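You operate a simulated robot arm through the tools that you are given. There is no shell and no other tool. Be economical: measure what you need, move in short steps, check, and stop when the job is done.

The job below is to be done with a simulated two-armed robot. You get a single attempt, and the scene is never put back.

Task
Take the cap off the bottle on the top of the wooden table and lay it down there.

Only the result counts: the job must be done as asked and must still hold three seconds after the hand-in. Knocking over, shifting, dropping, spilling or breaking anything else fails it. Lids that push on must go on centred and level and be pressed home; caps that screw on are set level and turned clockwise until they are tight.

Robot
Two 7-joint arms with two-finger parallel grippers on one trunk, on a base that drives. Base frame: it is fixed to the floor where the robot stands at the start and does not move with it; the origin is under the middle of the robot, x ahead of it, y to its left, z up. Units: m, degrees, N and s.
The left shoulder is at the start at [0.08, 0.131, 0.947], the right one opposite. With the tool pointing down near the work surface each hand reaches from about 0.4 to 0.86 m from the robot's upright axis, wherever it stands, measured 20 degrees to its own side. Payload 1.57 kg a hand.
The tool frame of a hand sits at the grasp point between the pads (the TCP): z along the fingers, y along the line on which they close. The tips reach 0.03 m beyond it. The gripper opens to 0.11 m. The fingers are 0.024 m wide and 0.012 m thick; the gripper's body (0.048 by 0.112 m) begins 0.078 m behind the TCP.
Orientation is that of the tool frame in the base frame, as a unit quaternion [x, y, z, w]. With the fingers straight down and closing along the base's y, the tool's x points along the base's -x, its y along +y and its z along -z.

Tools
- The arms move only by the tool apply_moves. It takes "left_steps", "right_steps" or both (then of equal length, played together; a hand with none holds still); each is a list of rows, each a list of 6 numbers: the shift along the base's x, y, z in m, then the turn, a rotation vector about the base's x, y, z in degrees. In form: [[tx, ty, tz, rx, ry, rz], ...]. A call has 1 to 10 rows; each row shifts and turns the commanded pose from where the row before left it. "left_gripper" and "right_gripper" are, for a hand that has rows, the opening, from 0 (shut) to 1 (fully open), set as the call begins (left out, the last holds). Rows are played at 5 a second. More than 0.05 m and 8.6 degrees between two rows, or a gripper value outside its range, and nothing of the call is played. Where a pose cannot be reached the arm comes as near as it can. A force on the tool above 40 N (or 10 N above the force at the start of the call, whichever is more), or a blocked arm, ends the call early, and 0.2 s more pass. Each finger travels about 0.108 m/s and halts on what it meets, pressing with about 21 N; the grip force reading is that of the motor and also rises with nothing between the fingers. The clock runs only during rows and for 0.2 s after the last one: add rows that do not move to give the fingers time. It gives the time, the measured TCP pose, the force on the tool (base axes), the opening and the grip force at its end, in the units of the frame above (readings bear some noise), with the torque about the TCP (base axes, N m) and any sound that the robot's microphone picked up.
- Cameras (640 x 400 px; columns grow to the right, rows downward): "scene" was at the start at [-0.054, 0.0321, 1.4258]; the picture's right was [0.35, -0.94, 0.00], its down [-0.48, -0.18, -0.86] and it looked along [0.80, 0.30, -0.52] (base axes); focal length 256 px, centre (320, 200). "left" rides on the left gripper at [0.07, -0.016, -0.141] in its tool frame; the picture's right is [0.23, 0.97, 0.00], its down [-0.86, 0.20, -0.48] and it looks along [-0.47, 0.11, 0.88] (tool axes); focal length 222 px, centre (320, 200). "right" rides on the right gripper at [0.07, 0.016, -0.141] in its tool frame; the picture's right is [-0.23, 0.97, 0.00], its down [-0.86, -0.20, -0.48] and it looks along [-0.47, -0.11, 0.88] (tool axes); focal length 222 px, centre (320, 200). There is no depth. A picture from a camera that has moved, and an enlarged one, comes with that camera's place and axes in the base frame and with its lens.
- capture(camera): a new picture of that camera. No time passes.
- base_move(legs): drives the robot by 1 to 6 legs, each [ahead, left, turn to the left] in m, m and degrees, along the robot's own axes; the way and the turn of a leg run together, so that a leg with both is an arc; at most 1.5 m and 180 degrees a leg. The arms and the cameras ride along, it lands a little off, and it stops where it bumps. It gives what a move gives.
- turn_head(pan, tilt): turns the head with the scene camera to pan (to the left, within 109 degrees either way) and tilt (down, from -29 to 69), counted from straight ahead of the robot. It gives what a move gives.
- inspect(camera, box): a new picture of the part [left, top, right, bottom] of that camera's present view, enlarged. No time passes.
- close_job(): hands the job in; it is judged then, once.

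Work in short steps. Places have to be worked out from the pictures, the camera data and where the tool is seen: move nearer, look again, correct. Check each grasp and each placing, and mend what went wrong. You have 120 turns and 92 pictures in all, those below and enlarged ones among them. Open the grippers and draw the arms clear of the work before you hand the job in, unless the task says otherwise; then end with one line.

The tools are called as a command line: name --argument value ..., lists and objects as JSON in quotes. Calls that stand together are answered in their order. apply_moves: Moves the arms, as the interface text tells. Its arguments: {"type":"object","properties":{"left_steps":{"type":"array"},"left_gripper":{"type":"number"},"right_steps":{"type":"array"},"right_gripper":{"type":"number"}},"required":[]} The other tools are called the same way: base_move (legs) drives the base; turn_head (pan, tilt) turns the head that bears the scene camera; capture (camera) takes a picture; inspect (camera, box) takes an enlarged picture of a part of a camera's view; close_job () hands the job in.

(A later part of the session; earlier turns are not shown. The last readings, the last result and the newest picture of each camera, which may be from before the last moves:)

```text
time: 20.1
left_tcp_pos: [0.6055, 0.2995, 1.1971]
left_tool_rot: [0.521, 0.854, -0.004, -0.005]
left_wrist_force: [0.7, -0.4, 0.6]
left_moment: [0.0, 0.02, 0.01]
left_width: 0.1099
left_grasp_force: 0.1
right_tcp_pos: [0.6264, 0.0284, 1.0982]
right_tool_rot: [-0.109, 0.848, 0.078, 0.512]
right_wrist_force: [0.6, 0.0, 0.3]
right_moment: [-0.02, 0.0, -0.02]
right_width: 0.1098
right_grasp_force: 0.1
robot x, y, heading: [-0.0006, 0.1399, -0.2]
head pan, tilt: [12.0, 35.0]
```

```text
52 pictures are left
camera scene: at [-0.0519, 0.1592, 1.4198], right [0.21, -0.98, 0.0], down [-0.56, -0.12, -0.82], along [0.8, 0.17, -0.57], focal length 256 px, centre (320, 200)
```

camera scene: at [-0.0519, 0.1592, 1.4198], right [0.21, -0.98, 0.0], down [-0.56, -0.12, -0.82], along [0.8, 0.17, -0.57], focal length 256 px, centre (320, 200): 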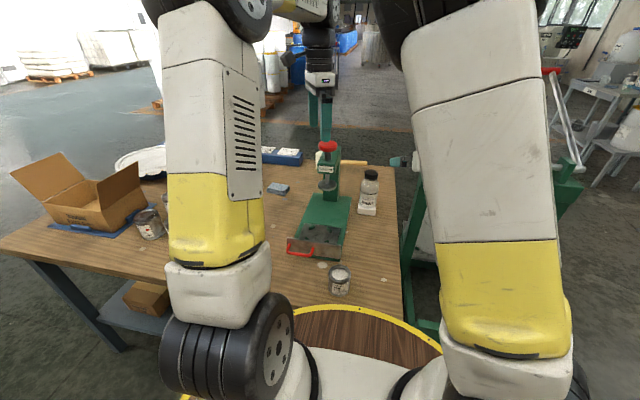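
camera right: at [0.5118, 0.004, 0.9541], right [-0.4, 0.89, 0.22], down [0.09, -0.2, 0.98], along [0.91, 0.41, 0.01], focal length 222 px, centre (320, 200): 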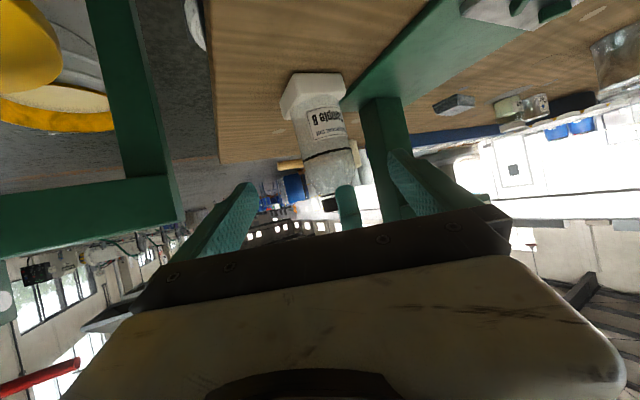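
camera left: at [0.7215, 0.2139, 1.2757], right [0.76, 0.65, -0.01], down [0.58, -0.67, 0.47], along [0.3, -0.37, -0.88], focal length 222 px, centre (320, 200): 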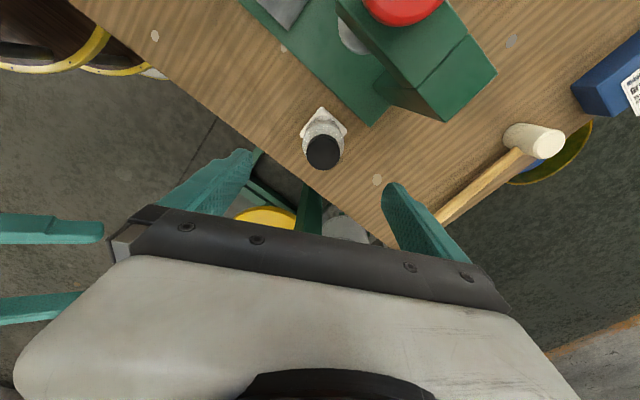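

The bottle is now straight ahead with room for both arms. I'll lower the right hand to a pre-grasp point in front of the bottle body at z 0.87.

apply_moves --right_steps '[[0.0024, 0.0098, -0.0285, 0, 0, 0], [0.0024, 0.0098, -0.0285, 0, 0, 0], [0.0024, 0.0098, -0.0285, 0, 0, 0], [0.0024, 0.0098, -0.0285, 0, 0, 0], [0.0024, 0.0098, -0.0285, 0, 0, 0], [0.0024, 0.0098, -0.0285, 0, 0, 0], [0.0024, 0.0098, -0.0285, 0, 0, 0], [0.0024, 0.0098, -0.0285, 0, 0, 0], [0, 0, 0, 0, 0, 0]]'

capture --camera "right"

capture --camera "scene"

```text
time: 22.1
left_tcp_pos: [0.6071, 0.3, 1.196]
left_tool_rot: [0.52, 0.854, -0.005, -0.005]
left_wrist_force: [0.2, -0.2, 0.1]
left_moment: [0.01, 0.01, 0.0]
left_width: 0.11
left_grasp_force: 0.1
right_tcp_pos: [0.6456, 0.1075, 0.8711]
right_tool_rot: [-0.108, 0.848, 0.077, 0.512]
right_wrist_force: [-0.3, -1.1, 0.1]
right_moment: [-0.03, 0.0, -0.01]
right_width: 0.1102
right_grasp_force: 0.0
robot x, y, heading: [0.0013, 0.1394, 0.4]
head pan, tilt: [12.0, 35.0]
```

```text
51 pictures are left
camera right: at [0.4906, 0.0825, 0.8757], right [-0.15, 0.96, 0.22], down [0.03, -0.22, 0.98], along [0.99, 0.16, 0.0], focal length 222 px, centre (320, 200)
```

right: 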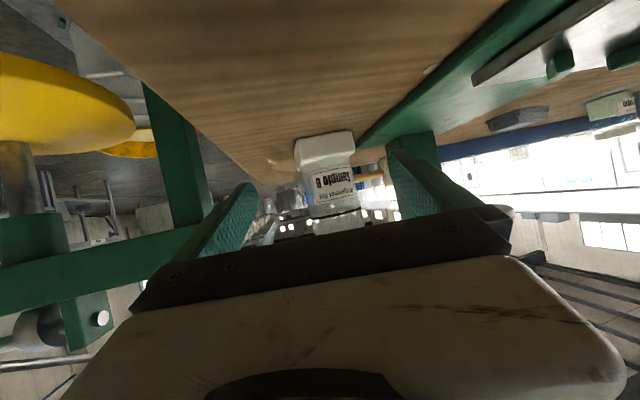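

```text
50 pictures are left
camera scene: at [-0.0519, 0.1593, 1.4198], right [0.21, -0.98, 0.0], down [-0.56, -0.12, -0.82], along [0.8, 0.17, -0.57], focal length 256 px, centre (320, 200)
```

scene: 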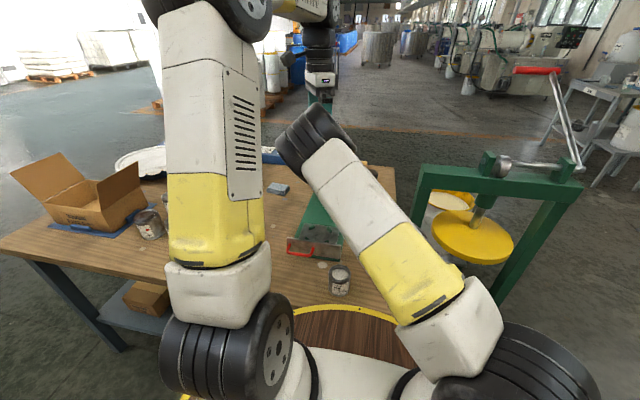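

The right elbow swings over to the left with this yaw. I'll yaw the right hand back by 22° about the bottle's front, which should bring the elbow out to the right.

apply_moves --right_steps '[[0, 0.01, 0, 0, 0, -5.5], [0, 0.01, 0, 0, 0, -5.5], [0, 0.01, 0, 0, 0, -5.5], [0, 0.01, 0, 0, 0, -5.5], [0, 0, 0, 0, 0, 0]]'

capture --camera "scene"

```text
time: 23.5
left_tcp_pos: [0.6053, 0.3022, 1.201]
left_tool_rot: [0.519, 0.854, -0.002, -0.001]
left_wrist_force: [-0.4, -0.9, 0.5]
left_moment: [-0.05, -0.02, 0.04]
left_width: 0.1101
left_grasp_force: 0.1
right_tcp_pos: [0.652, 0.1159, 0.8659]
right_tool_rot: [0.078, 0.854, -0.037, 0.514]
right_wrist_force: [0.5, -0.3, -0.8]
right_moment: [0.03, 0.01, 0.01]
right_width: 0.1099
right_grasp_force: 0.1
robot x, y, heading: [-0.0038, 0.1414, 0.1]
head pan, tilt: [12.0, 35.0]
stopped in row 5 (right hand): the arm was blocked; the commanded pose is now the measured one
```

```text
49 pictures are left
camera scene: at [-0.0518, 0.1593, 1.4198], right [0.21, -0.98, 0.0], down [-0.56, -0.12, -0.82], along [0.8, 0.17, -0.57], focal length 256 px, centre (320, 200)
```

scene: 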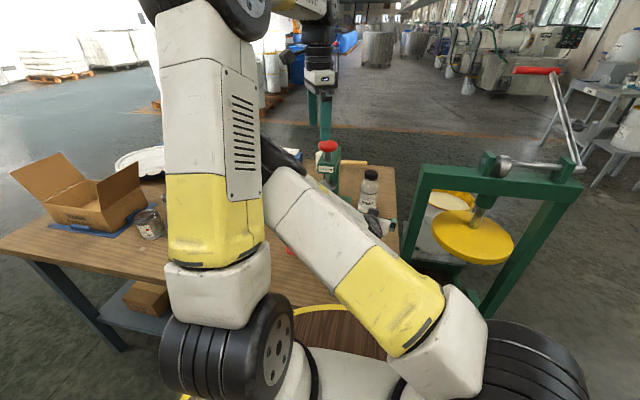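

Wrong direction: negative yaw drives the right elbow into the left arm. I'll reverse it and go to a larger positive yaw, approaching more from the right.

apply_moves --right_steps '[[0, -0.01, 0.005, 0, 0, 6], [0, -0.01, 0.005, 0, 0, 6], [0, -0.01, 0.005, 0, 0, 6], [0, -0.01, 0.005, 0, 0, 6], [0, -0.01, 0, 0, 0, 6], [0, -0.01, 0, 0, 0, 6], [0, -0.01, 0, 0, 0, 6], [0, -0.01, 0, 0, 0, 6], [0, 0, 0, 0, 0, 6], [0, 0, 0, 0, 0, 0]]'

capture --camera "scene"

capture --camera "right"

```text
time: 25.7
left_tcp_pos: [0.604, 0.3018, 1.2007]
left_tool_rot: [0.519, 0.855, -0.002, -0.002]
left_wrist_force: [0.4, 0.1, -0.8]
left_moment: [-0.02, 0.0, 0.0]
left_width: 0.11
left_grasp_force: 0.1
right_tcp_pos: [0.6265, 0.1049, 0.92]
right_tool_rot: [-0.318, 0.797, 0.199, 0.474]
right_wrist_force: [-0.7, 0.0, 0.4]
right_moment: [-0.05, -0.02, -0.02]
right_width: 0.1101
right_grasp_force: 0.1
right hand out of reach, approached as far as the arm can: row 6, 7, 8, 9
robot x, y, heading: [0.0, 0.1394, -0.2]
head pan, tilt: [12.0, 35.0]
```

```text
48 pictures are left
camera scene: at [-0.0518, 0.1593, 1.4198], right [0.21, -0.98, 0.0], down [-0.56, -0.12, -0.82], along [0.8, 0.17, -0.57], focal length 256 px, centre (320, 200)
```

scene: 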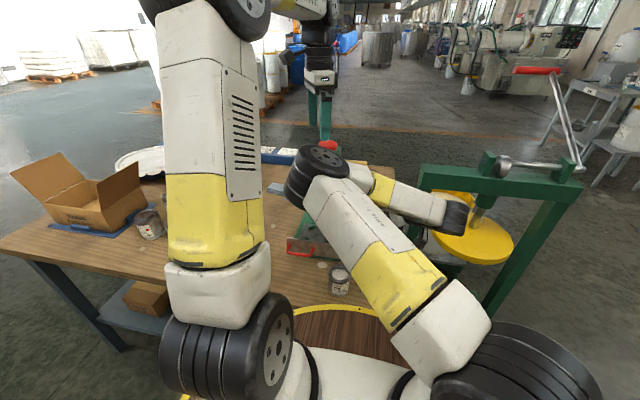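

```text
47 pictures are left
camera right: at [0.5038, 0.0076, 0.9258], right [-0.6, 0.77, 0.22], down [0.14, -0.17, 0.98], along [0.79, 0.61, 0.0], focal length 222 px, centre (320, 200)
```

right: 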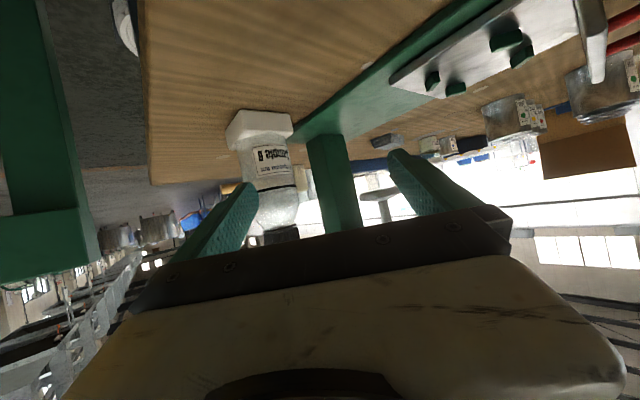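

Here the wrist folds too far in. A steeper hand, about 50° downward, should still clear the left hand and ease the arm, so I'll raise the hand and steepen it, then check the elbow.

apply_moves --right_steps '[[0.01, -0.015, 0.03, -4.1, 4.3, 0], [0.01, -0.015, 0.03, -4.1, 4.3, 0], [0.01, -0.015, 0.03, -4.1, 4.3, 0], [0.01, -0.015, 0.03, -4.1, 4.3, 0], [0, 0, 0, 0, 0, 0]]'

capture --camera "scene"

```text
time: 26.9
left_tcp_pos: [0.6046, 0.3017, 1.2003]
left_tool_rot: [0.518, 0.855, -0.002, -0.002]
left_wrist_force: [0.0, 0.6, 0.6]
left_moment: [0.0, 0.01, 0.0]
left_width: 0.11
left_grasp_force: 0.1
right_tcp_pos: [0.6666, 0.0514, 1.0461]
right_tool_rot: [-0.349, 0.879, 0.128, 0.3]
right_wrist_force: [-0.9, -0.2, 0.3]
right_moment: [-0.02, 0.01, -0.01]
right_width: 0.1101
right_grasp_force: 0.1
right hand out of reach, approached as far as the arm can: row 4
robot x, y, heading: [0.0002, 0.1417, 0.1]
head pan, tilt: [12.0, 35.0]
```

```text
46 pictures are left
camera scene: at [-0.0518, 0.1591, 1.4198], right [0.21, -0.98, 0.0], down [-0.56, -0.12, -0.82], along [0.8, 0.17, -0.57], focal length 256 px, centre (320, 200)
```

scene: 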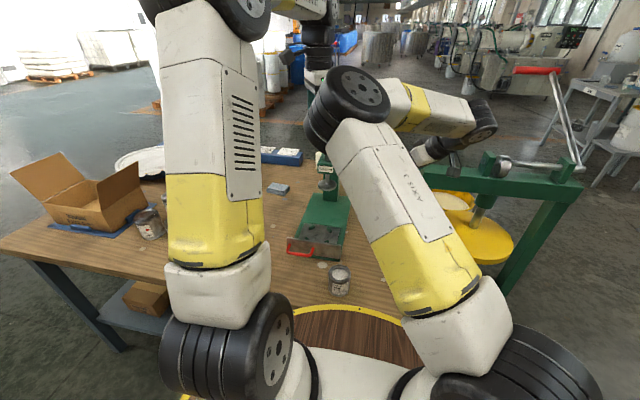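

The steeper pose is at 52° down, but yaw 45° puts the wrist too far right. I'll yaw back to about 5° here and look at the elbow again.

apply_moves --right_steps '[[0, -0.01, 0.01, 0, 0, -8], [0, -0.01, 0.01, 0, 0, -8], [0, -0.01, 0.01, 0, 0, -8], [0, -0.01, 0, 0, 0, -8], [0, -0.01, 0, 0, 0, -8], [0, 0, 0, 0, 0, 0]]'

capture --camera "scene"

```text
time: 28.3
left_tcp_pos: [0.6045, 0.3014, 1.2013]
left_tool_rot: [0.519, 0.855, -0.003, -0.001]
left_wrist_force: [0.4, 0.3, -0.2]
left_moment: [-0.01, 0.01, -0.02]
left_width: 0.1103
left_grasp_force: 0.0
right_tcp_pos: [0.6669, 0.0004, 1.0754]
right_tool_rot: [-0.028, 0.945, 0.02, 0.327]
right_wrist_force: [-0.4, 0.4, -0.7]
right_moment: [0.02, -0.01, 0.0]
right_width: 0.1099
right_grasp_force: 0.1
robot x, y, heading: [-0.0041, 0.1374, 0.0]
head pan, tilt: [12.0, 35.0]
```

```text
45 pictures are left
camera scene: at [-0.0518, 0.1593, 1.4198], right [0.21, -0.98, 0.0], down [-0.56, -0.12, -0.82], along [0.8, 0.17, -0.57], focal length 256 px, centre (320, 200)
```

scene: 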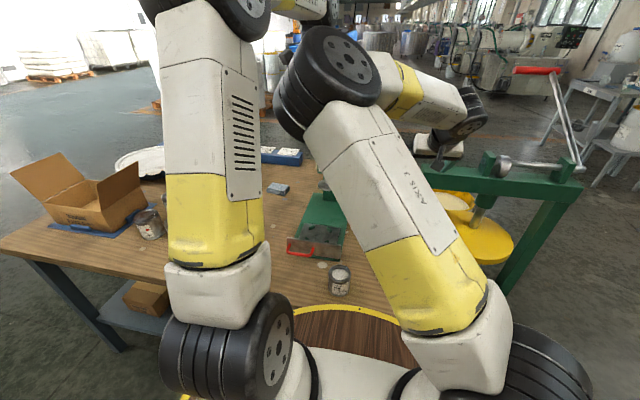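

The elbow has drifted inward and stays there. I'll bring the right hand back to tool-down near its starting place to see whether the arm posture recovers.

apply_moves --right_steps '[[-0.015, -0.01, 0.01, 0, 7.5, -1], [-0.015, -0.01, 0.01, 0, 7.5, -1], [-0.015, -0.01, 0.01, 0, 7.5, -1], [-0.015, -0.01, 0.01, 0, 7.5, -1], [-0.015, -0.01, 0.01, 0, 7.5, 0], [-0.015, -0.01, 0.01, 0, 0, 0], [-0.015, -0.01, 0.01, 0, 0, 0], [-0.015, -0.01, 0, 0, 0, 0], [-0.015, -0.01, 0, 0, 0, 0], [0, 0, 0, 0, 0, 0]]'

capture --camera "scene"

```text
time: 30.5
left_tcp_pos: [0.6047, 0.3023, 1.2003]
left_tool_rot: [0.518, 0.855, -0.002, -0.001]
left_wrist_force: [0.3, 0.2, -0.1]
left_moment: [0.0, -0.01, 0.02]
left_width: 0.11
left_grasp_force: 0.0
right_tcp_pos: [0.5413, -0.0704, 1.1621]
right_tool_rot: [0.013, 1.0, 0.014, 0.007]
right_wrist_force: [0.3, -0.1, -0.2]
right_moment: [0.02, 0.01, 0.02]
right_width: 0.1104
right_grasp_force: 0.1
right hand out of reach, approached as far as the arm can: row 5
robot x, y, heading: [-0.0001, 0.1403, 0.1]
head pan, tilt: [12.0, 35.0]
```

```text
44 pictures are left
camera scene: at [-0.0518, 0.1592, 1.4198], right [0.21, -0.98, 0.0], down [-0.56, -0.12, -0.82], along [0.8, 0.17, -0.57], focal length 256 px, centre (320, 200)
```

scene: 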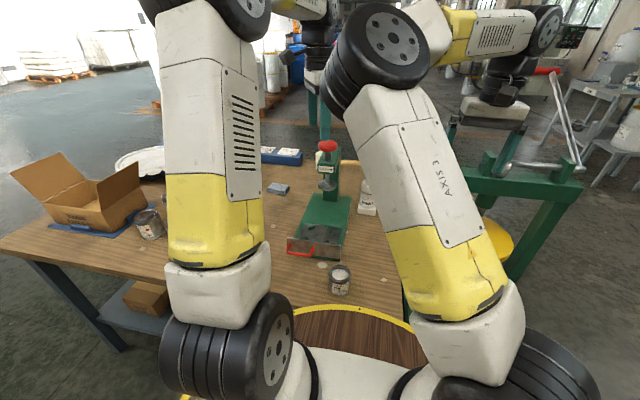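

The posture stays elbow-in. A more natural way for the right arm is to come from the right side: yaw the tool-down hand +90° (closing along x), then roll it so the fingers point left and down. I'll try the yaw first.

apply_moves --right_steps '[[0, 0, 0, 0, 0, 8.5], [0, 0, 0, 0, 0, 8.5], [0, 0, 0, 0, 0, 8.5], [0, 0, 0, 0, 0, 8.5], [0, 0, 0, 0, 0, 8.5], [0, 0, 0, 0, 0, 8.5], [0, 0, 0, 0, 0, 8.5], [0, 0, 0, 0, 0, 8.5], [0, 0, 0, 0, 0, 8.5], [0, 0, 0, 0, 0, 8.5]]'

apply_moves --right_steps '[[0, 0, 0, 8, 0, 0], [0, 0, 0, 8, 0, 0], [0, 0, 0, 8, 0, 0], [0, 0, 0, 8, 0, 0], [0, 0, 0, 8, 0, 0], [0, 0, 0, 0, 0, 0]]'

capture --camera "scene"

```text
time: 32.7
left_tcp_pos: [0.6061, 0.3019, 1.2003]
left_tool_rot: [0.518, 0.855, -0.002, -0.001]
left_wrist_force: [0.2, -0.3, 0.6]
left_moment: [0.0, 0.01, 0.0]
left_width: 0.1102
left_grasp_force: 0.1
right_tcp_pos: [0.5407, -0.0716, 1.162]
right_tool_rot: [-0.667, 0.745, 0.014, -0.005]
right_wrist_force: [0.1, 0.6, 0.1]
right_moment: [0.0, 0.02, 0.0]
right_width: 0.1097
right_grasp_force: 0.2
robot x, y, heading: [0.0019, 0.1425, -0.1]
head pan, tilt: [12.0, 35.0]
```

```text
time: 34.1
left_tcp_pos: [0.6048, 0.3019, 1.2016]
left_tool_rot: [0.519, 0.855, -0.002, -0.001]
left_wrist_force: [1.1, -0.3, 0.1]
left_moment: [-0.02, 0.0, 0.03]
left_width: 0.1102
left_grasp_force: 0.0
right_tcp_pos: [0.5425, -0.0715, 1.1634]
right_tool_rot: [-0.667, 0.741, 0.064, 0.043]
right_wrist_force: [0.7, -0.7, 0.0]
right_moment: [-0.03, -0.02, 0.03]
right_width: 0.1103
right_grasp_force: 0.1
right hand out of reach, approached as far as the arm can: row 2, 3, 4, 5
robot x, y, heading: [0.0027, 0.1376, 0.2]
head pan, tilt: [12.0, 35.0]
```

```text
43 pictures are left
camera scene: at [-0.0518, 0.1592, 1.4198], right [0.21, -0.98, 0.0], down [-0.56, -0.12, -0.82], along [0.8, 0.17, -0.57], focal length 256 px, centre (320, 200)
```

scene: 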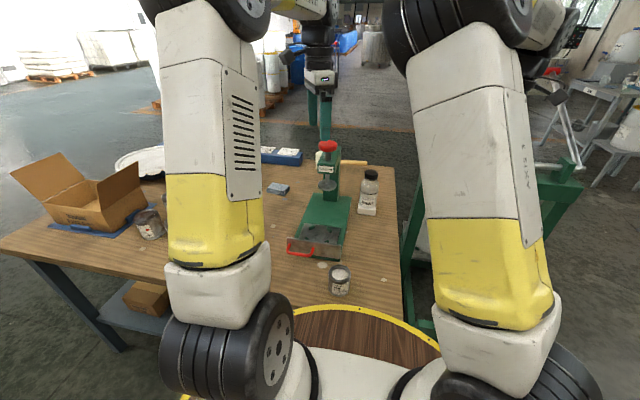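

The yaw worked and the elbow swung outward to the right. I'll move the hand forward towards the bottle's right side and try the roll there, where the arm has more freedom.

apply_moves --right_steps '[[0.036, 0.014, -0.01, 0, 0, 0], [0.036, 0.014, -0.01, 0, 0, 0], [0.036, 0.014, -0.01, 0, 0, 0], [0.036, 0.014, -0.01, 0, 0, 0], [0.036, 0.014, -0.01, 0, 0, 0], [0, 0, 0, 8, 0, 0], [0, 0, 0, 8, 0, 0], [0, 0, 0, 8, 0, 0], [0, 0, 0, 8, 0, 0], [0, 0, 0, 0, 0, 0]]'

capture --camera "scene"

```text
time: 36.3
left_tcp_pos: [0.606, 0.3017, 1.2003]
left_tool_rot: [0.519, 0.855, -0.002, -0.001]
left_wrist_force: [0.0, 0.0, -0.1]
left_moment: [0.04, -0.03, -0.02]
left_width: 0.1101
left_grasp_force: 0.0
right_tcp_pos: [0.5065, -0.0066, 1.2018]
right_tool_rot: [-0.643, 0.711, 0.218, 0.181]
right_wrist_force: [-1.3, 0.1, 0.4]
right_moment: [0.02, 0.01, 0.0]
right_width: 0.1098
right_grasp_force: 0.1
right hand out of reach, approached as far as the arm can: row 1, 2, 3, 4, 5, 6, 7, 9
robot x, y, heading: [-0.0, 0.1381, 0.3]
head pan, tilt: [12.0, 35.0]
```

```text
42 pictures are left
camera scene: at [-0.0519, 0.1593, 1.4198], right [0.21, -0.98, 0.0], down [-0.56, -0.12, -0.82], along [0.8, 0.17, -0.57], focal length 256 px, centre (320, 200)
```

scene: 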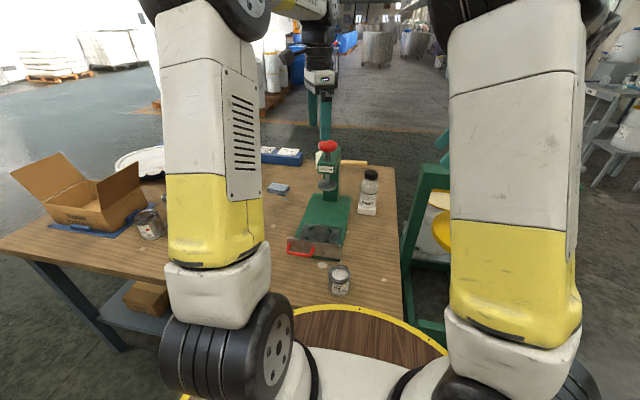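

The hand is now rolled 33° with fingers left and down and the elbow is well outside. I'll try moving forward again from here.

apply_moves --right_steps '[[0.03, -0.005, -0.01, 0, 0, 0], [0.03, -0.005, -0.01, 0, 0, 0], [0.03, -0.005, -0.01, 0, 0, 0], [0.03, -0.005, -0.01, 0, 0, 0], [0.03, -0.005, -0.01, 0, 0, 0], [0.03, -0.005, -0.01, 0, 0, 0], [0, 0, 0, 0, 0, 0]]'

capture --camera "scene"

```text
time: 37.9
left_tcp_pos: [0.6049, 0.3017, 1.2016]
left_tool_rot: [0.519, 0.855, -0.002, -0.002]
left_wrist_force: [0.3, 0.1, -0.7]
left_moment: [0.02, 0.03, -0.02]
left_width: 0.1102
left_grasp_force: 0.1
right_tcp_pos: [0.5691, 0.0606, 1.1673]
right_tool_rot: [-0.643, 0.712, 0.216, 0.18]
right_wrist_force: [-0.1, 0.3, -0.4]
right_moment: [-0.01, 0.0, 0.03]
right_width: 0.1099
right_grasp_force: 0.1
right hand out of reach, approached as far as the arm can: row 1, 2, 3, 4, 5, 6
robot x, y, heading: [-0.0007, 0.1396, -0.0]
head pan, tilt: [12.0, 35.0]
```

```text
41 pictures are left
camera scene: at [-0.0516, 0.1594, 1.4198], right [0.21, -0.98, 0.0], down [-0.56, -0.12, -0.82], along [0.8, 0.17, -0.57], focal length 256 px, centre (320, 200)
```

scene: 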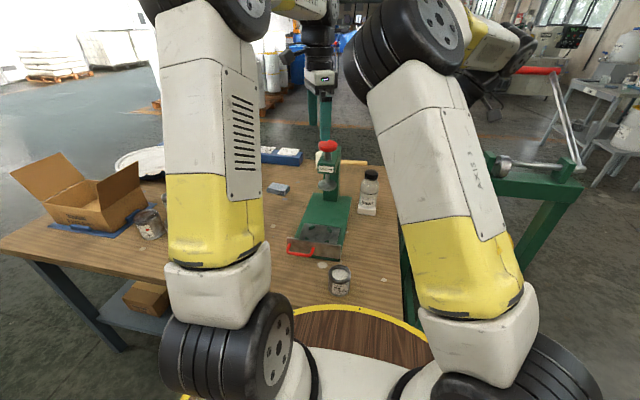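

A wrist limit at this yaw steers the arm. The opposite roll (yaw −90°) should be well inside the range, so I'll unroll and turn the hand the other way.

apply_moves --right_steps '[[0, -0.02, 0, -8, 0, -8], [0, -0.02, 0, -8, 0, -8], [0, -0.02, 0, -8, 0, -8], [0, -0.02, 0, -8, 0, -8], [0, -0.02, 0, 0, 0, -8], [0, -0.02, 0, 0, 0, -8], [0, 0, 0, 0, 0, -8], [0, 0, 0, 0, 0, -8], [0, 0, 0, 0, 0, -8], [0, 0, 0, 0, 0, -8]]'

apply_moves --right_steps '[[0, 0, 0, 0, 0, -8.5], [0, 0, 0, 0, 0, -8.5], [0, 0, 0, 0, 0, -8.5], [0, 0, 0, 0, 0, -8.5], [0, 0, 0, 0, 0, -8.5], [0, 0, 0, 0, 0, -8.5], [0, 0, 0, 0, 0, -8.5], [0, 0, 0, 0, 0, -8.5], [0, 0, 0, 0, 0, -8.5], [0, 0, 0, 0, 0, -8.5]]'

capture --camera "scene"

```text
refused: row 1 steps farther than a row can; nothing moved
```

```text
time: 40.1
left_tcp_pos: [0.605, 0.3018, 1.2005]
left_tool_rot: [0.519, 0.855, -0.001, -0.002]
left_wrist_force: [-0.2, 0.1, 0.1]
left_moment: [0.05, 0.01, -0.03]
left_width: 0.1098
left_grasp_force: 0.0
right_tcp_pos: [0.5691, 0.0597, 1.1683]
right_tool_rot: [0.009, 0.959, 0.038, 0.28]
right_wrist_force: [-0.3, -0.1, -0.3]
right_moment: [0.0, 0.01, -0.02]
right_width: 0.11
right_grasp_force: 0.0
robot x, y, heading: [0.0038, 0.139, -0.2]
head pan, tilt: [12.0, 35.0]
```

```text
40 pictures are left
camera scene: at [-0.0518, 0.159, 1.4198], right [0.21, -0.98, 0.0], down [-0.56, -0.12, -0.82], along [0.8, 0.17, -0.57], focal length 256 px, centre (320, 200)
```

scene: 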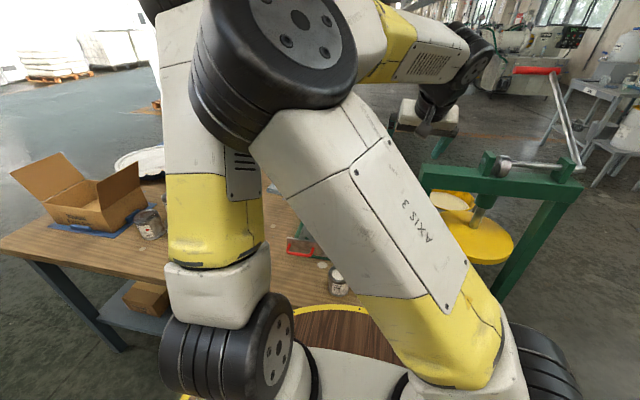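

Insight: with the hand tilted, yaw+ swings the elbow right; with the tool straight down, yaw alone should hardly move it. So I'll yaw + while tilted, untilt, then yaw − with the tool down to reset the posture.

apply_moves --right_steps '[[0, -0.015, 0, 0, 0, 8.5], [0, -0.015, 0, 0, 0, 8.5], [0, -0.015, 0, 0, 0, 8.5], [0, -0.015, 0, 0, 0, 8.5], [0, -0.015, 0, 0, 0, 8.5], [0, 0, 0, 0, 0, 8.5], [0, 0, 0, 0, 0, 8.5], [0, 0, 0, 0, 0, 8.5], [0, 0, 0, 0, 0, 8.5], [0, 0, 0, 0, 0, 0]]'

apply_moves --right_steps '[[0, -0.01, 0, -8, 1, 0], [0, -0.01, 0, -8, 1, 0], [0, -0.01, 0, -8, 1, 0], [0, -0.01, 0, -8, 1, 0], [0, 0, 0, 0, 0, -8.5], [0, 0, 0, 0, 0, -8.5], [0, 0, 0, 0, 0, -8.5], [0, 0, 0, 0, 0, -8.5], [0, 0, 0, 0, 0, -8.5], [0, 0, 0, 0, 0, -8.5]]'

capture --camera "scene"

```text
time: 42.3
left_tcp_pos: [0.605, 0.3019, 1.2007]
left_tool_rot: [0.519, 0.855, -0.002, -0.001]
left_wrist_force: [-0.4, 0.0, -0.1]
left_moment: [0.0, -0.01, 0.02]
left_width: 0.1103
left_grasp_force: 0.1
right_tcp_pos: [0.5448, 0.0124, 1.1751]
right_tool_rot: [-0.589, 0.757, 0.203, 0.196]
right_wrist_force: [0.3, 0.0, -0.7]
right_moment: [0.01, -0.01, 0.0]
right_width: 0.1102
right_grasp_force: 0.0
right hand out of reach, approached as far as the arm can: row 8
robot x, y, heading: [0.0022, 0.1398, -0.0]
head pan, tilt: [12.0, 35.0]
```

```text
time: 44.5
left_tcp_pos: [0.6046, 0.3014, 1.1996]
left_tool_rot: [0.519, 0.855, -0.002, -0.001]
left_wrist_force: [1.1, -0.3, -0.4]
left_moment: [0.0, 0.04, 0.02]
left_width: 0.1097
left_grasp_force: 0.0
right_tcp_pos: [0.5454, -0.028, 1.1756]
right_tool_rot: [-0.212, 0.977, 0.005, 0.003]
right_wrist_force: [-0.3, -1.0, 0.3]
right_moment: [0.0, -0.02, -0.02]
right_width: 0.1101
right_grasp_force: 0.0
robot x, y, heading: [0.003, 0.1399, 0.1]
head pan, tilt: [12.0, 35.0]
```

```text
39 pictures are left
camera scene: at [-0.0518, 0.1593, 1.4198], right [0.21, -0.98, 0.0], down [-0.56, -0.12, -0.82], along [0.8, 0.17, -0.57], focal length 256 px, centre (320, 200)
```

scene: 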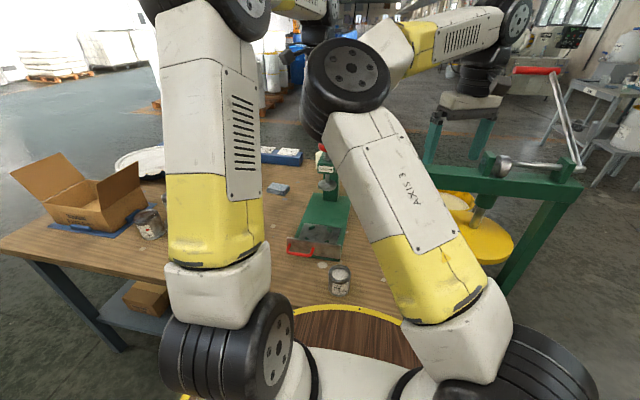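

The elbow is still inside. I'll try a ratchet: turn the tool-down hand + beyond its wrist limit (the elbow must follow), look, and then turn back.

apply_moves --right_steps '[[0, 0, 0, 0, 0, 8.5], [0, 0, 0, 0, 0, 8.5], [0, 0, 0, 0, 0, 8.5], [0, 0, 0, 0, 0, 8.5], [0, 0, 0, 0, 0, 8.5], [0, 0, 0, 0, 0, 8.5], [0, 0, 0, 0, 0, 8.5], [0, 0, 0, 0, 0, 8.5], [0, 0, 0, 0, 0, 8.5], [0, 0, 0, 0, 0, 8.5]]'

capture --camera "scene"

apply_moves --right_steps '[[0, -0.01, 0, 0, 0, -8.5], [0, -0.01, 0, 0, 0, -8.5], [0, -0.01, 0, 0, 0, -8.5], [0, -0.01, 0, 0, 0, -8.5], [0, -0.01, 0, 0, 0, -8.5], [0, 0, 0, 0, 0, -8.5], [0, 0, 0, 0, 0, -8.5], [0, 0, 0, 0, 0, -8.5]]'

capture --camera "scene"

```text
time: 46.7
left_tcp_pos: [0.606, 0.3019, 1.1996]
left_tool_rot: [0.518, 0.855, -0.003, -0.002]
left_wrist_force: [-0.6, -0.3, -0.6]
left_moment: [0.0, 0.01, -0.02]
left_width: 0.11
left_grasp_force: 0.0
right_tcp_pos: [0.5452, -0.0286, 1.1768]
right_tool_rot: [0.817, -0.576, -0.006, 0.002]
right_wrist_force: [0.5, 0.5, -0.8]
right_moment: [-0.02, 0.02, 0.01]
right_width: 0.1101
right_grasp_force: 0.0
robot x, y, heading: [-0.0015, 0.137, 0.2]
head pan, tilt: [12.0, 35.0]
```

```text
38 pictures are left
camera scene: at [-0.0518, 0.1593, 1.4198], right [0.21, -0.98, 0.0], down [-0.56, -0.12, -0.82], along [0.8, 0.17, -0.57], focal length 256 px, centre (320, 200)
```

scene: 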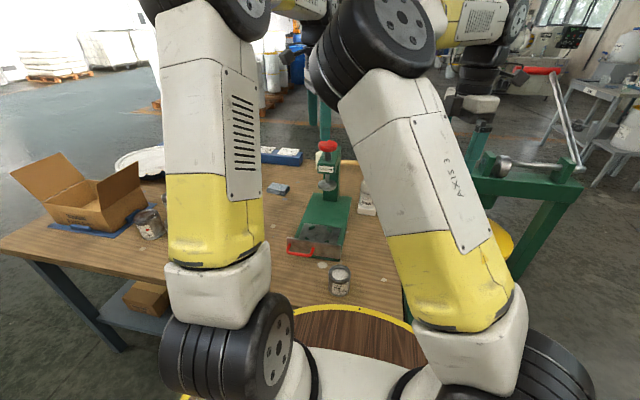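

```text
time: 48.5
left_tcp_pos: [0.6053, 0.301, 1.1999]
left_tool_rot: [0.519, 0.854, -0.002, -0.001]
left_wrist_force: [-0.3, 0.2, 0.1]
left_moment: [0.01, -0.01, -0.03]
left_width: 0.1101
left_grasp_force: 0.0
right_tcp_pos: [0.5451, -0.0787, 1.1743]
right_tool_rot: [-0.354, 0.935, 0.006, 0.002]
right_wrist_force: [0.3, 0.1, 0.3]
right_moment: [0.0, 0.02, -0.04]
right_width: 0.1102
right_grasp_force: 0.1
robot x, y, heading: [0.0018, 0.1372, 0.3]
head pan, tilt: [12.0, 35.0]
```

```text
37 pictures are left
camera scene: at [-0.0518, 0.1592, 1.4198], right [0.21, -0.98, 0.0], down [-0.56, -0.12, -0.82], along [0.8, 0.17, -0.57], focal length 256 px, centre (320, 200)
```

scene: 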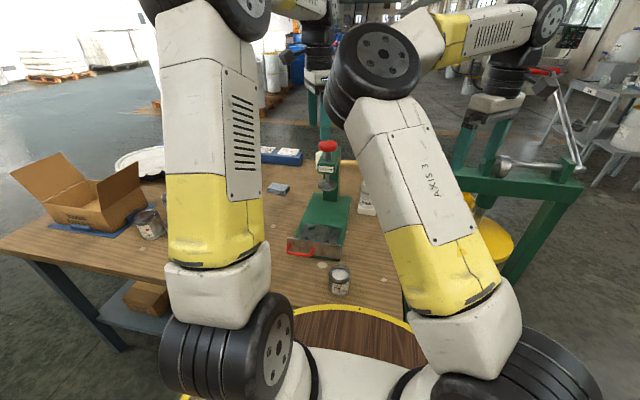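

Tool-down yaw barely moves the elbow, while tilted yaw moves it a lot, so the loop is: tilt forward at yaw 0, yaw + while tilted, untilt, then yaw back with tool down. I'll run that.

apply_moves --right_steps '[[0, 0, 0, 0, 0, -8.2], [0, 0, 0, 0, 0, -8.2], [0, 0, 0, 0, 0, -8.2], [0, 0, 0, 0, 0, -8.2], [0, 0, 0, 0, 0, -8.2], [0.01, 0, 0, 0, -8, 0], [0.01, 0, 0, 0, -8, 0], [0.01, 0, 0, 0, -8, 0], [0.01, 0, 0, 0, -8, 0], [0.01, 0, 0, 0, -8, 0]]'

apply_moves --right_steps '[[0, 0, 0, 0, 0, 8.5], [0, 0, 0, 0, 0, 8.5], [0, 0, 0, 0, 0, 8.5], [0, 0, 0, 0, 0, 8.5], [0, 0, 0, 0, 0, 8.5], [0, 0, 0, 0, 0, 8.5], [0, 0, 0, 0, 0, 8.5], [0, 0, 0, 0, 0, 8.5], [0, 0, 0, 0, 0, 8.5], [0, 0, 0, 0, 0, 8.5]]'

capture --camera "scene"

```text
time: 50.7
left_tcp_pos: [0.6048, 0.3019, 1.2007]
left_tool_rot: [0.519, 0.855, -0.003, -0.001]
left_wrist_force: [0.4, 0.0, -0.2]
left_moment: [-0.03, 0.02, 0.03]
left_width: 0.1101
left_grasp_force: 0.1
right_tcp_pos: [0.5956, -0.0779, 1.1745]
right_tool_rot: [-0.006, 0.938, 0.003, 0.346]
right_wrist_force: [1.2, 0.0, -0.4]
right_moment: [-0.02, 0.03, 0.0]
right_width: 0.1101
right_grasp_force: 0.0
robot x, y, heading: [0.0029, 0.14, 0.2]
head pan, tilt: [12.0, 35.0]
```

```text
time: 52.9
left_tcp_pos: [0.6059, 0.3021, 1.2006]
left_tool_rot: [0.519, 0.855, -0.002, -0.002]
left_wrist_force: [0.3, 0.4, -0.1]
left_moment: [-0.02, -0.03, 0.02]
left_width: 0.1097
left_grasp_force: 0.0
right_tcp_pos: [0.5572, 0.0179, 1.2625]
right_tool_rot: [-0.585, 0.733, 0.217, 0.271]
right_wrist_force: [-0.2, 0.1, 0.5]
right_moment: [0.0, 0.0, 0.02]
right_width: 0.11
right_grasp_force: 0.1
right hand out of reach, approached as far as the arm can: row 5, 6, 7, 8, 10
robot x, y, heading: [0.001, 0.1378, -0.1]
head pan, tilt: [12.0, 35.0]
```

```text
36 pictures are left
camera scene: at [-0.0516, 0.1591, 1.4198], right [0.21, -0.98, 0.0], down [-0.56, -0.12, -0.82], along [0.8, 0.17, -0.57], focal length 256 px, centre (320, 200)
```

scene: 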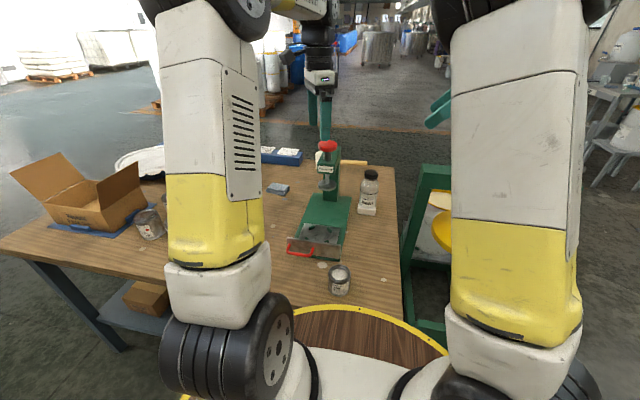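

The elbow is out right. Now I'll untilt and turn back with the tool down.

apply_moves --right_steps '[[0, -0.015, -0.01, -7, 3, 0], [0, -0.015, -0.01, -7, 3, 0], [0, -0.015, -0.01, -7, 3, 0], [0, -0.015, -0.01, -7, 3, 0], [0, -0.015, -0.01, -7, 3, 0], [0, 0, 0, 0, 0, 0]]'

apply_moves --right_steps '[[0, 0, 0, 0, 0, -8.5], [0, 0, 0, 0, 0, -8.5], [0, 0, 0, 0, 0, -8.5], [0, 0, 0, 0, 0, -8.5], [0, 0, 0, 0, 0, -8.5], [0, 0, 0, 0, 0, -8.5]]'

capture --camera "scene"

```text
time: 54.3
left_tcp_pos: [0.606, 0.302, 1.2002]
left_tool_rot: [0.518, 0.855, -0.003, -0.002]
left_wrist_force: [-1.7, 0.0, 0.0]
left_moment: [0.0, 0.02, 0.06]
left_width: 0.1101
left_grasp_force: 0.0
right_tcp_pos: [0.5629, -0.0106, 1.256]
right_tool_rot: [-0.614, 0.788, 0.049, -0.008]
right_wrist_force: [0.0, 0.7, -0.6]
right_moment: [-0.01, -0.02, 0.03]
right_width: 0.1101
right_grasp_force: 0.1
right hand out of reach, approached as far as the arm can: row 2, 3, 4, 5
robot x, y, heading: [0.0023, 0.137, -0.1]
head pan, tilt: [12.0, 35.0]
```

```text
time: 55.7
left_tcp_pos: [0.6053, 0.3018, 1.2001]
left_tool_rot: [0.518, 0.855, -0.002, -0.002]
left_wrist_force: [-0.4, 1.4, -0.5]
left_moment: [0.01, -0.01, 0.03]
left_width: 0.11
left_grasp_force: 0.1
right_tcp_pos: [0.5632, -0.0113, 1.256]
right_tool_rot: [-0.205, 0.977, 0.061, 0.012]
right_wrist_force: [-0.6, 0.2, -1.2]
right_moment: [0.02, -0.01, 0.0]
right_width: 0.1099
right_grasp_force: 0.1
robot x, y, heading: [0.001, 0.1398, 0.1]
head pan, tilt: [12.0, 35.0]
```

```text
35 pictures are left
camera scene: at [-0.0518, 0.1592, 1.4198], right [0.21, -0.98, 0.0], down [-0.56, -0.12, -0.82], along [0.8, 0.17, -0.57], focal length 256 px, centre (320, 200)
```

scene: 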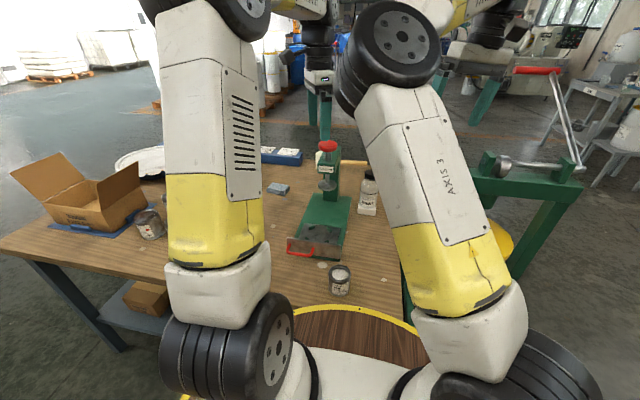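

The posture seems tied to the pose. I'll instead turn the robot 13° left, so the bottle lies on the right arm's side, which brings the right elbow outward while the left arm reaches across.

base_move --legs '[[0, 0, 13]]'

turn_head --pan 0 --tilt 35

capture --camera "scene"

```text
time: 56.9
left_tcp_pos: [0.5528, 0.4344, 1.2004]
left_tool_rot: [0.418, 0.908, -0.002, -0.001]
left_wrist_force: [0.5, 0.0, 0.6]
left_moment: [-0.03, -0.01, -0.01]
left_width: 0.1102
left_grasp_force: 0.1
right_tcp_pos: [0.5817, 0.1204, 1.2569]
right_tool_rot: [-0.317, 0.946, 0.062, 0.006]
right_wrist_force: [-0.2, -0.5, -1.1]
right_moment: [0.03, 0.0, -0.03]
right_width: 0.11
right_grasp_force: 0.0
robot x, y, heading: [-0.0025, 0.1365, 12.8]
head pan, tilt: [12.0, 35.0]
```

```text
time: 57.6
left_tcp_pos: [0.5541, 0.4345, 1.2004]
left_tool_rot: [0.419, 0.908, -0.003, -0.002]
left_wrist_force: [-0.8, -0.1, -0.6]
left_moment: [-0.02, -0.03, -0.03]
left_width: 0.1099
left_grasp_force: 0.1
right_tcp_pos: [0.5833, 0.119, 1.2573]
right_tool_rot: [-0.316, 0.947, 0.061, 0.004]
right_wrist_force: [-0.4, 0.1, 0.2]
right_moment: [-0.01, -0.04, 0.0]
right_width: 0.1102
right_grasp_force: 0.1
robot x, y, heading: [-0.0013, 0.1411, 13.0]
head pan, tilt: [0.0, 35.0]
```

```text
34 pictures are left
camera scene: at [-0.0486, 0.1293, 1.4198], right [0.23, -0.97, 0.0], down [-0.56, -0.13, -0.82], along [0.8, 0.19, -0.57], focal length 256 px, centre (320, 200)
```

scene: 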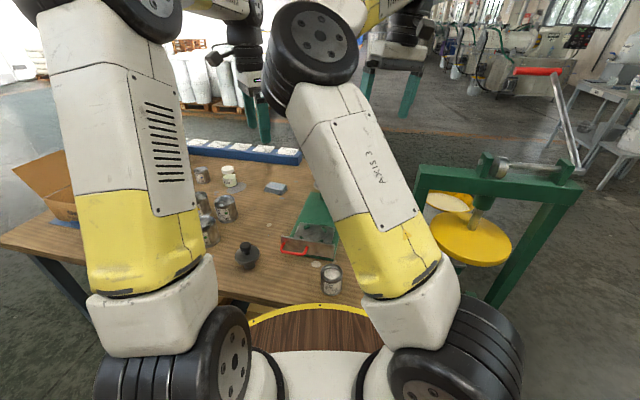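

Now I'll tilt the right hand to about 50° down at yaw 37° and move it to a pre-grasp point before the bottle, with the left hand still away.

apply_moves --right_steps '[[0.012, -0.008, -0.02, -6.8, 0, 0], [0.012, -0.008, -0.02, 4.5, -6, 0], [0.012, -0.008, -0.02, 4.5, -6, 0], [0.012, -0.008, -0.03, 4.5, -6, 0], [0.012, -0.005, -0.03, 4.5, -6, 0], [0.012, -0.005, -0.03, 4.5, -6, 0], [0.015, 0, -0.03, 0, 0, 0], [0.015, 0, -0.03, 0, 0, 0], [0, 0, 0, 0, 0, 0]]'

capture --camera "scene"

capture --camera "right"

```text
time: 59.6
left_tcp_pos: [0.5547, 0.4346, 1.2008]
left_tool_rot: [0.418, 0.908, -0.002, -0.001]
left_wrist_force: [-0.4, 0.0, 0.0]
left_moment: [0.0, 0.04, -0.01]
left_width: 0.1098
left_grasp_force: 0.1
right_tcp_pos: [0.6602, 0.0791, 1.1003]
right_tool_rot: [-0.304, 0.9, 0.106, 0.293]
right_wrist_force: [0.3, 0.1, 0.8]
right_moment: [0.01, 0.0, -0.01]
right_width: 0.11
right_grasp_force: 0.1
right hand out of reach, approached as far as the arm can: row 7, 8
robot x, y, heading: [-0.0018, 0.1401, 12.7]
head pan, tilt: [0.0, 35.0]
```

```text
33 pictures are left
camera scene: at [-0.0486, 0.1293, 1.4198], right [0.23, -0.97, 0.0], down [-0.56, -0.13, -0.82], along [0.8, 0.18, -0.57], focal length 256 px, centre (320, 200)
```

scene: 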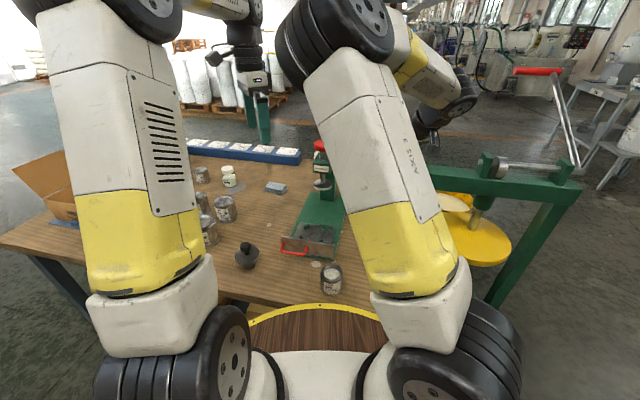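

```text
32 pictures are left
camera right: at [0.5409, 0.0072, 1.1729], right [-0.45, 0.88, 0.15], down [0.45, 0.08, 0.89], along [0.77, 0.46, -0.43], focal length 222 px, centre (320, 200)
```

right: 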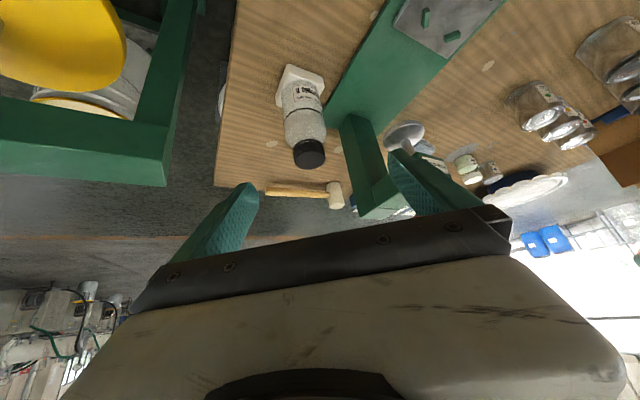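

Reach is limiting at this yaw. I'll ease the yaw by 15° while going down towards the pre-grasp point.

apply_moves --right_steps '[[0.005, 0.003, -0.02, 0, 0, -3.5], [0.005, 0.003, -0.025, 0, 0, -3.5], [0.008, 0.003, -0.025, 0, 0, -3.5], [0.008, 0.003, -0.025, 0, 0, -3.5], [0.008, 0.003, -0.025, 0, 0, -3.5], [0.008, 0.003, -0.025, 0, 0, 0], [0, 0, 0, 0, 0, 0]]'

capture --camera "scene"

capture --camera "right"

```text
time: 61.2
left_tcp_pos: [0.5531, 0.4336, 1.202]
left_tool_rot: [0.418, 0.908, -0.002, -0.001]
left_wrist_force: [0.0, 0.6, 0.2]
left_moment: [0.01, -0.01, 0.01]
left_width: 0.11
left_grasp_force: 0.0
right_tcp_pos: [0.6921, 0.1142, 0.9792]
right_tool_rot: [-0.163, 0.936, 0.061, 0.306]
right_wrist_force: [0.2, 0.2, 0.3]
right_moment: [-0.02, 0.01, -0.01]
right_width: 0.1101
right_grasp_force: 0.1
right hand out of reach, approached as far as the arm can: row 2, 3, 4, 6
robot x, y, heading: [-0.003, 0.1428, 13.0]
head pan, tilt: [0.0, 35.0]
```

```text
31 pictures are left
camera scene: at [-0.0486, 0.1293, 1.4198], right [0.23, -0.97, 0.0], down [-0.56, -0.13, -0.82], along [0.8, 0.18, -0.57], focal length 256 px, centre (320, 200)
```

scene: 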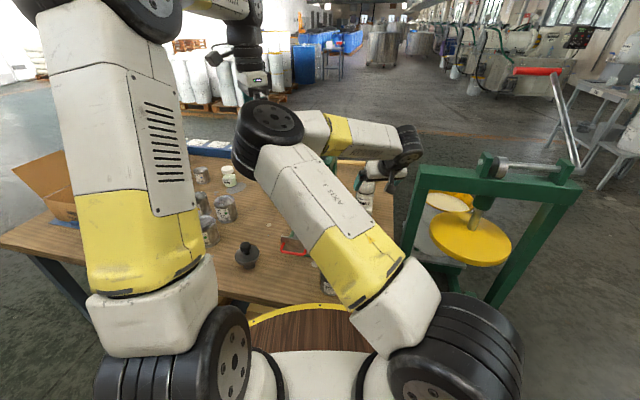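

```text
30 pictures are left
camera right: at [0.5564, 0.0809, 1.0521], right [-0.16, 0.98, 0.15], down [0.45, -0.06, 0.89], along [0.88, 0.21, -0.43], focal length 222 px, centre (320, 200)
```

right: 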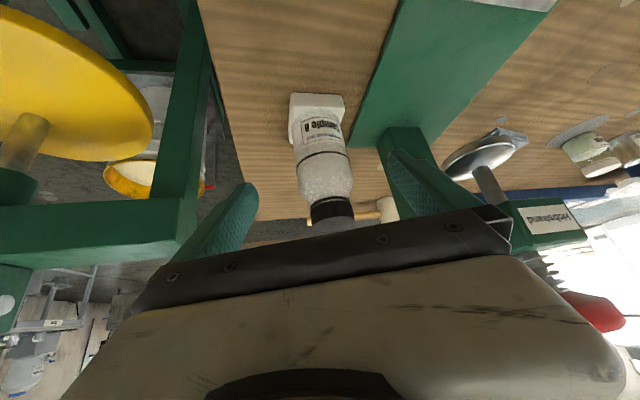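

Holding the bottle makes the right elbow sit where the left arm must pass. Before pursuing that further, I'll test another way: press the bottle firmly down with the cap gripped while twisting, so the block's friction on the table holds it. First I'll retract the right hand along its path.

apply_moves --right_steps '[[-0.02, -0.01, 0.025, 0, 0, 2], [-0.02, -0.015, 0.03, 0, 0, 2], [-0.02, -0.02, 0.03, 0, 0, 2], [-0.02, -0.02, 0.03, 0, 0, 2], [-0.02, -0.03, 0.03, 0, 5, 2], [-0.02, -0.03, 0.03, 0, 7, 2], [-0.02, -0.03, 0, 0, 7, 2], [-0.02, -0.03, 0, 0, 7, 0], [-0.02, -0.03, 0, 0, 7, 0], [-0.01, -0.03, 0, 0, 3, 0]]'

base_move --legs '[[0, 0, -13]]'

capture --camera "scene"

```text
time: 63.4
left_tcp_pos: [0.5528, 0.4349, 1.2015]
left_tool_rot: [0.419, 0.908, -0.002, -0.002]
left_wrist_force: [-0.7, -0.2, -0.1]
left_moment: [0.0, -0.02, -0.02]
left_width: 0.1101
left_grasp_force: 0.1
right_tcp_pos: [0.5062, -0.071, 1.1853]
right_tool_rot: [-0.251, 0.954, 0.15, 0.071]
right_wrist_force: [-0.7, 0.4, -0.3]
right_moment: [-0.02, -0.02, -0.04]
right_width: 0.11
right_grasp_force: 0.0
right hand out of reach, approached as far as the arm can: row 8, 9
robot x, y, heading: [0.0024, 0.1413, 13.2]
head pan, tilt: [0.0, 35.0]
```

```text
time: 64.7
left_tcp_pos: [0.6051, 0.3016, 1.2005]
left_tool_rot: [0.52, 0.854, -0.002, -0.003]
left_wrist_force: [0.4, -0.3, 1.0]
left_moment: [-0.01, 0.0, 0.0]
left_width: 0.1098
left_grasp_force: 0.0
right_tcp_pos: [0.4459, -0.1812, 1.1846]
right_tool_rot: [-0.141, 0.976, 0.142, 0.087]
right_wrist_force: [0.3, 0.6, -0.3]
right_moment: [0.02, -0.01, 0.02]
right_width: 0.1101
right_grasp_force: 0.0
robot x, y, heading: [0.0013, 0.1394, 0.2]
head pan, tilt: [0.0, 35.0]
```

```text
29 pictures are left
camera scene: at [-0.05, 0.141, 1.4198], right [0.0, -1.0, 0.0], down [-0.57, 0.0, -0.82], along [0.82, 0.0, -0.57], focal length 256 px, centre (320, 200)
```

scene: 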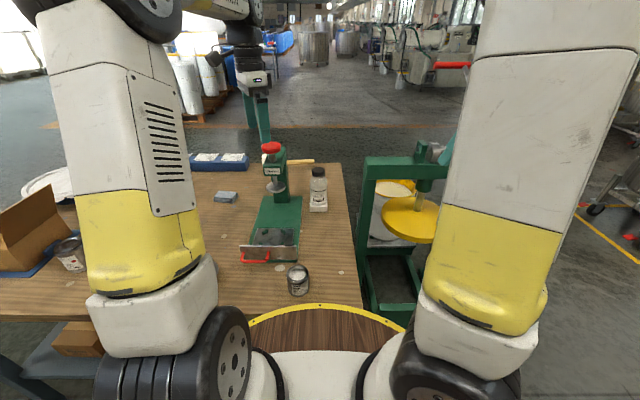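

Both arms are apart and the bottle stands in place. I'll bring the left hand back above the cap.

apply_moves --left_steps '[[0.0285, -0.0264, -0.01, 0, 0, 0], [0.0285, -0.0264, -0.02, 0, 0, 0], [0.0285, -0.0264, -0.025, 0, 0, 0], [0.0285, -0.0264, -0.025, 0, 0, 0], [0.0285, -0.0264, -0.025, 0, 0, 0], [0.0285, -0.0264, -0.025, 0, 0, 0], [0, 0, 0, 0, 0, 0]]'

capture --camera "left"

inspect --camera "scene" --box '[280, 140, 360, 220]'

```text
time: 66.2
left_tcp_pos: [0.7731, 0.1436, 1.0685]
left_tool_rot: [0.519, 0.855, -0.001, -0.002]
left_wrist_force: [-0.4, -0.1, -0.7]
left_moment: [0.0, -0.02, 0.0]
left_width: 0.1096
left_grasp_force: 0.0
left hand out of reach, approached as far as the arm can: row 6
right_tcp_pos: [0.4466, -0.1813, 1.1839]
right_tool_rot: [-0.14, 0.976, 0.142, 0.087]
right_wrist_force: [-0.3, -0.3, 1.1]
right_moment: [0.01, -0.02, 0.0]
right_width: 0.1101
right_grasp_force: 0.0
robot x, y, heading: [-0.006, 0.1422, -0.3]
head pan, tilt: [0.0, 35.0]
```

```text
28 pictures are left
camera left: at [0.7269, 0.1984, 1.2098], right [0.76, 0.65, 0.0], down [0.57, -0.67, 0.48], along [0.31, -0.36, -0.88], focal length 222 px, centre (320, 200)
```

left: 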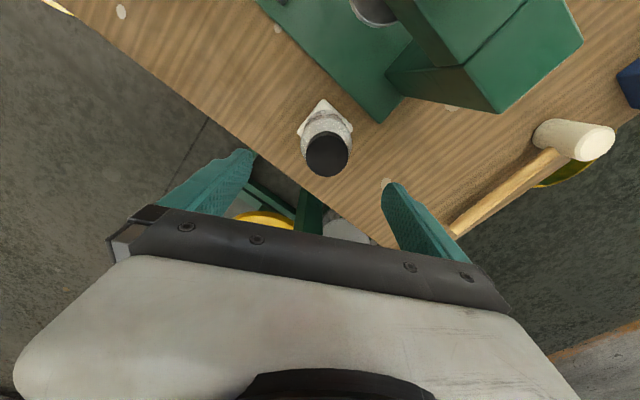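

```text
5.00 times, centred on (320, 180) of scene
camera zoom: at [-0.05, 0.1409, 1.4198], right [0.0, -1.0, 0.0], down [-0.57, 0.0, -0.82], along [0.82, 0.0, -0.57], focal length 1278 px, centre (320, 300)
```

zoom: 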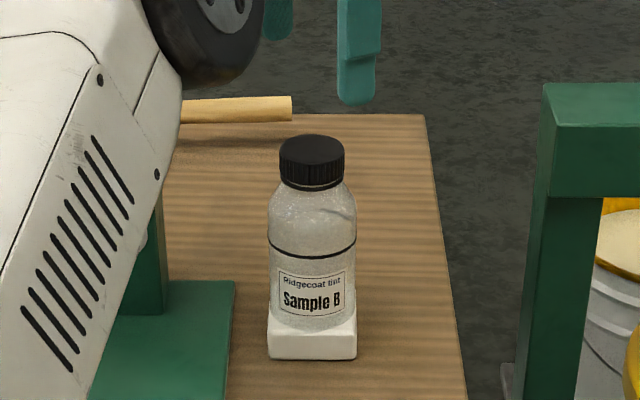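

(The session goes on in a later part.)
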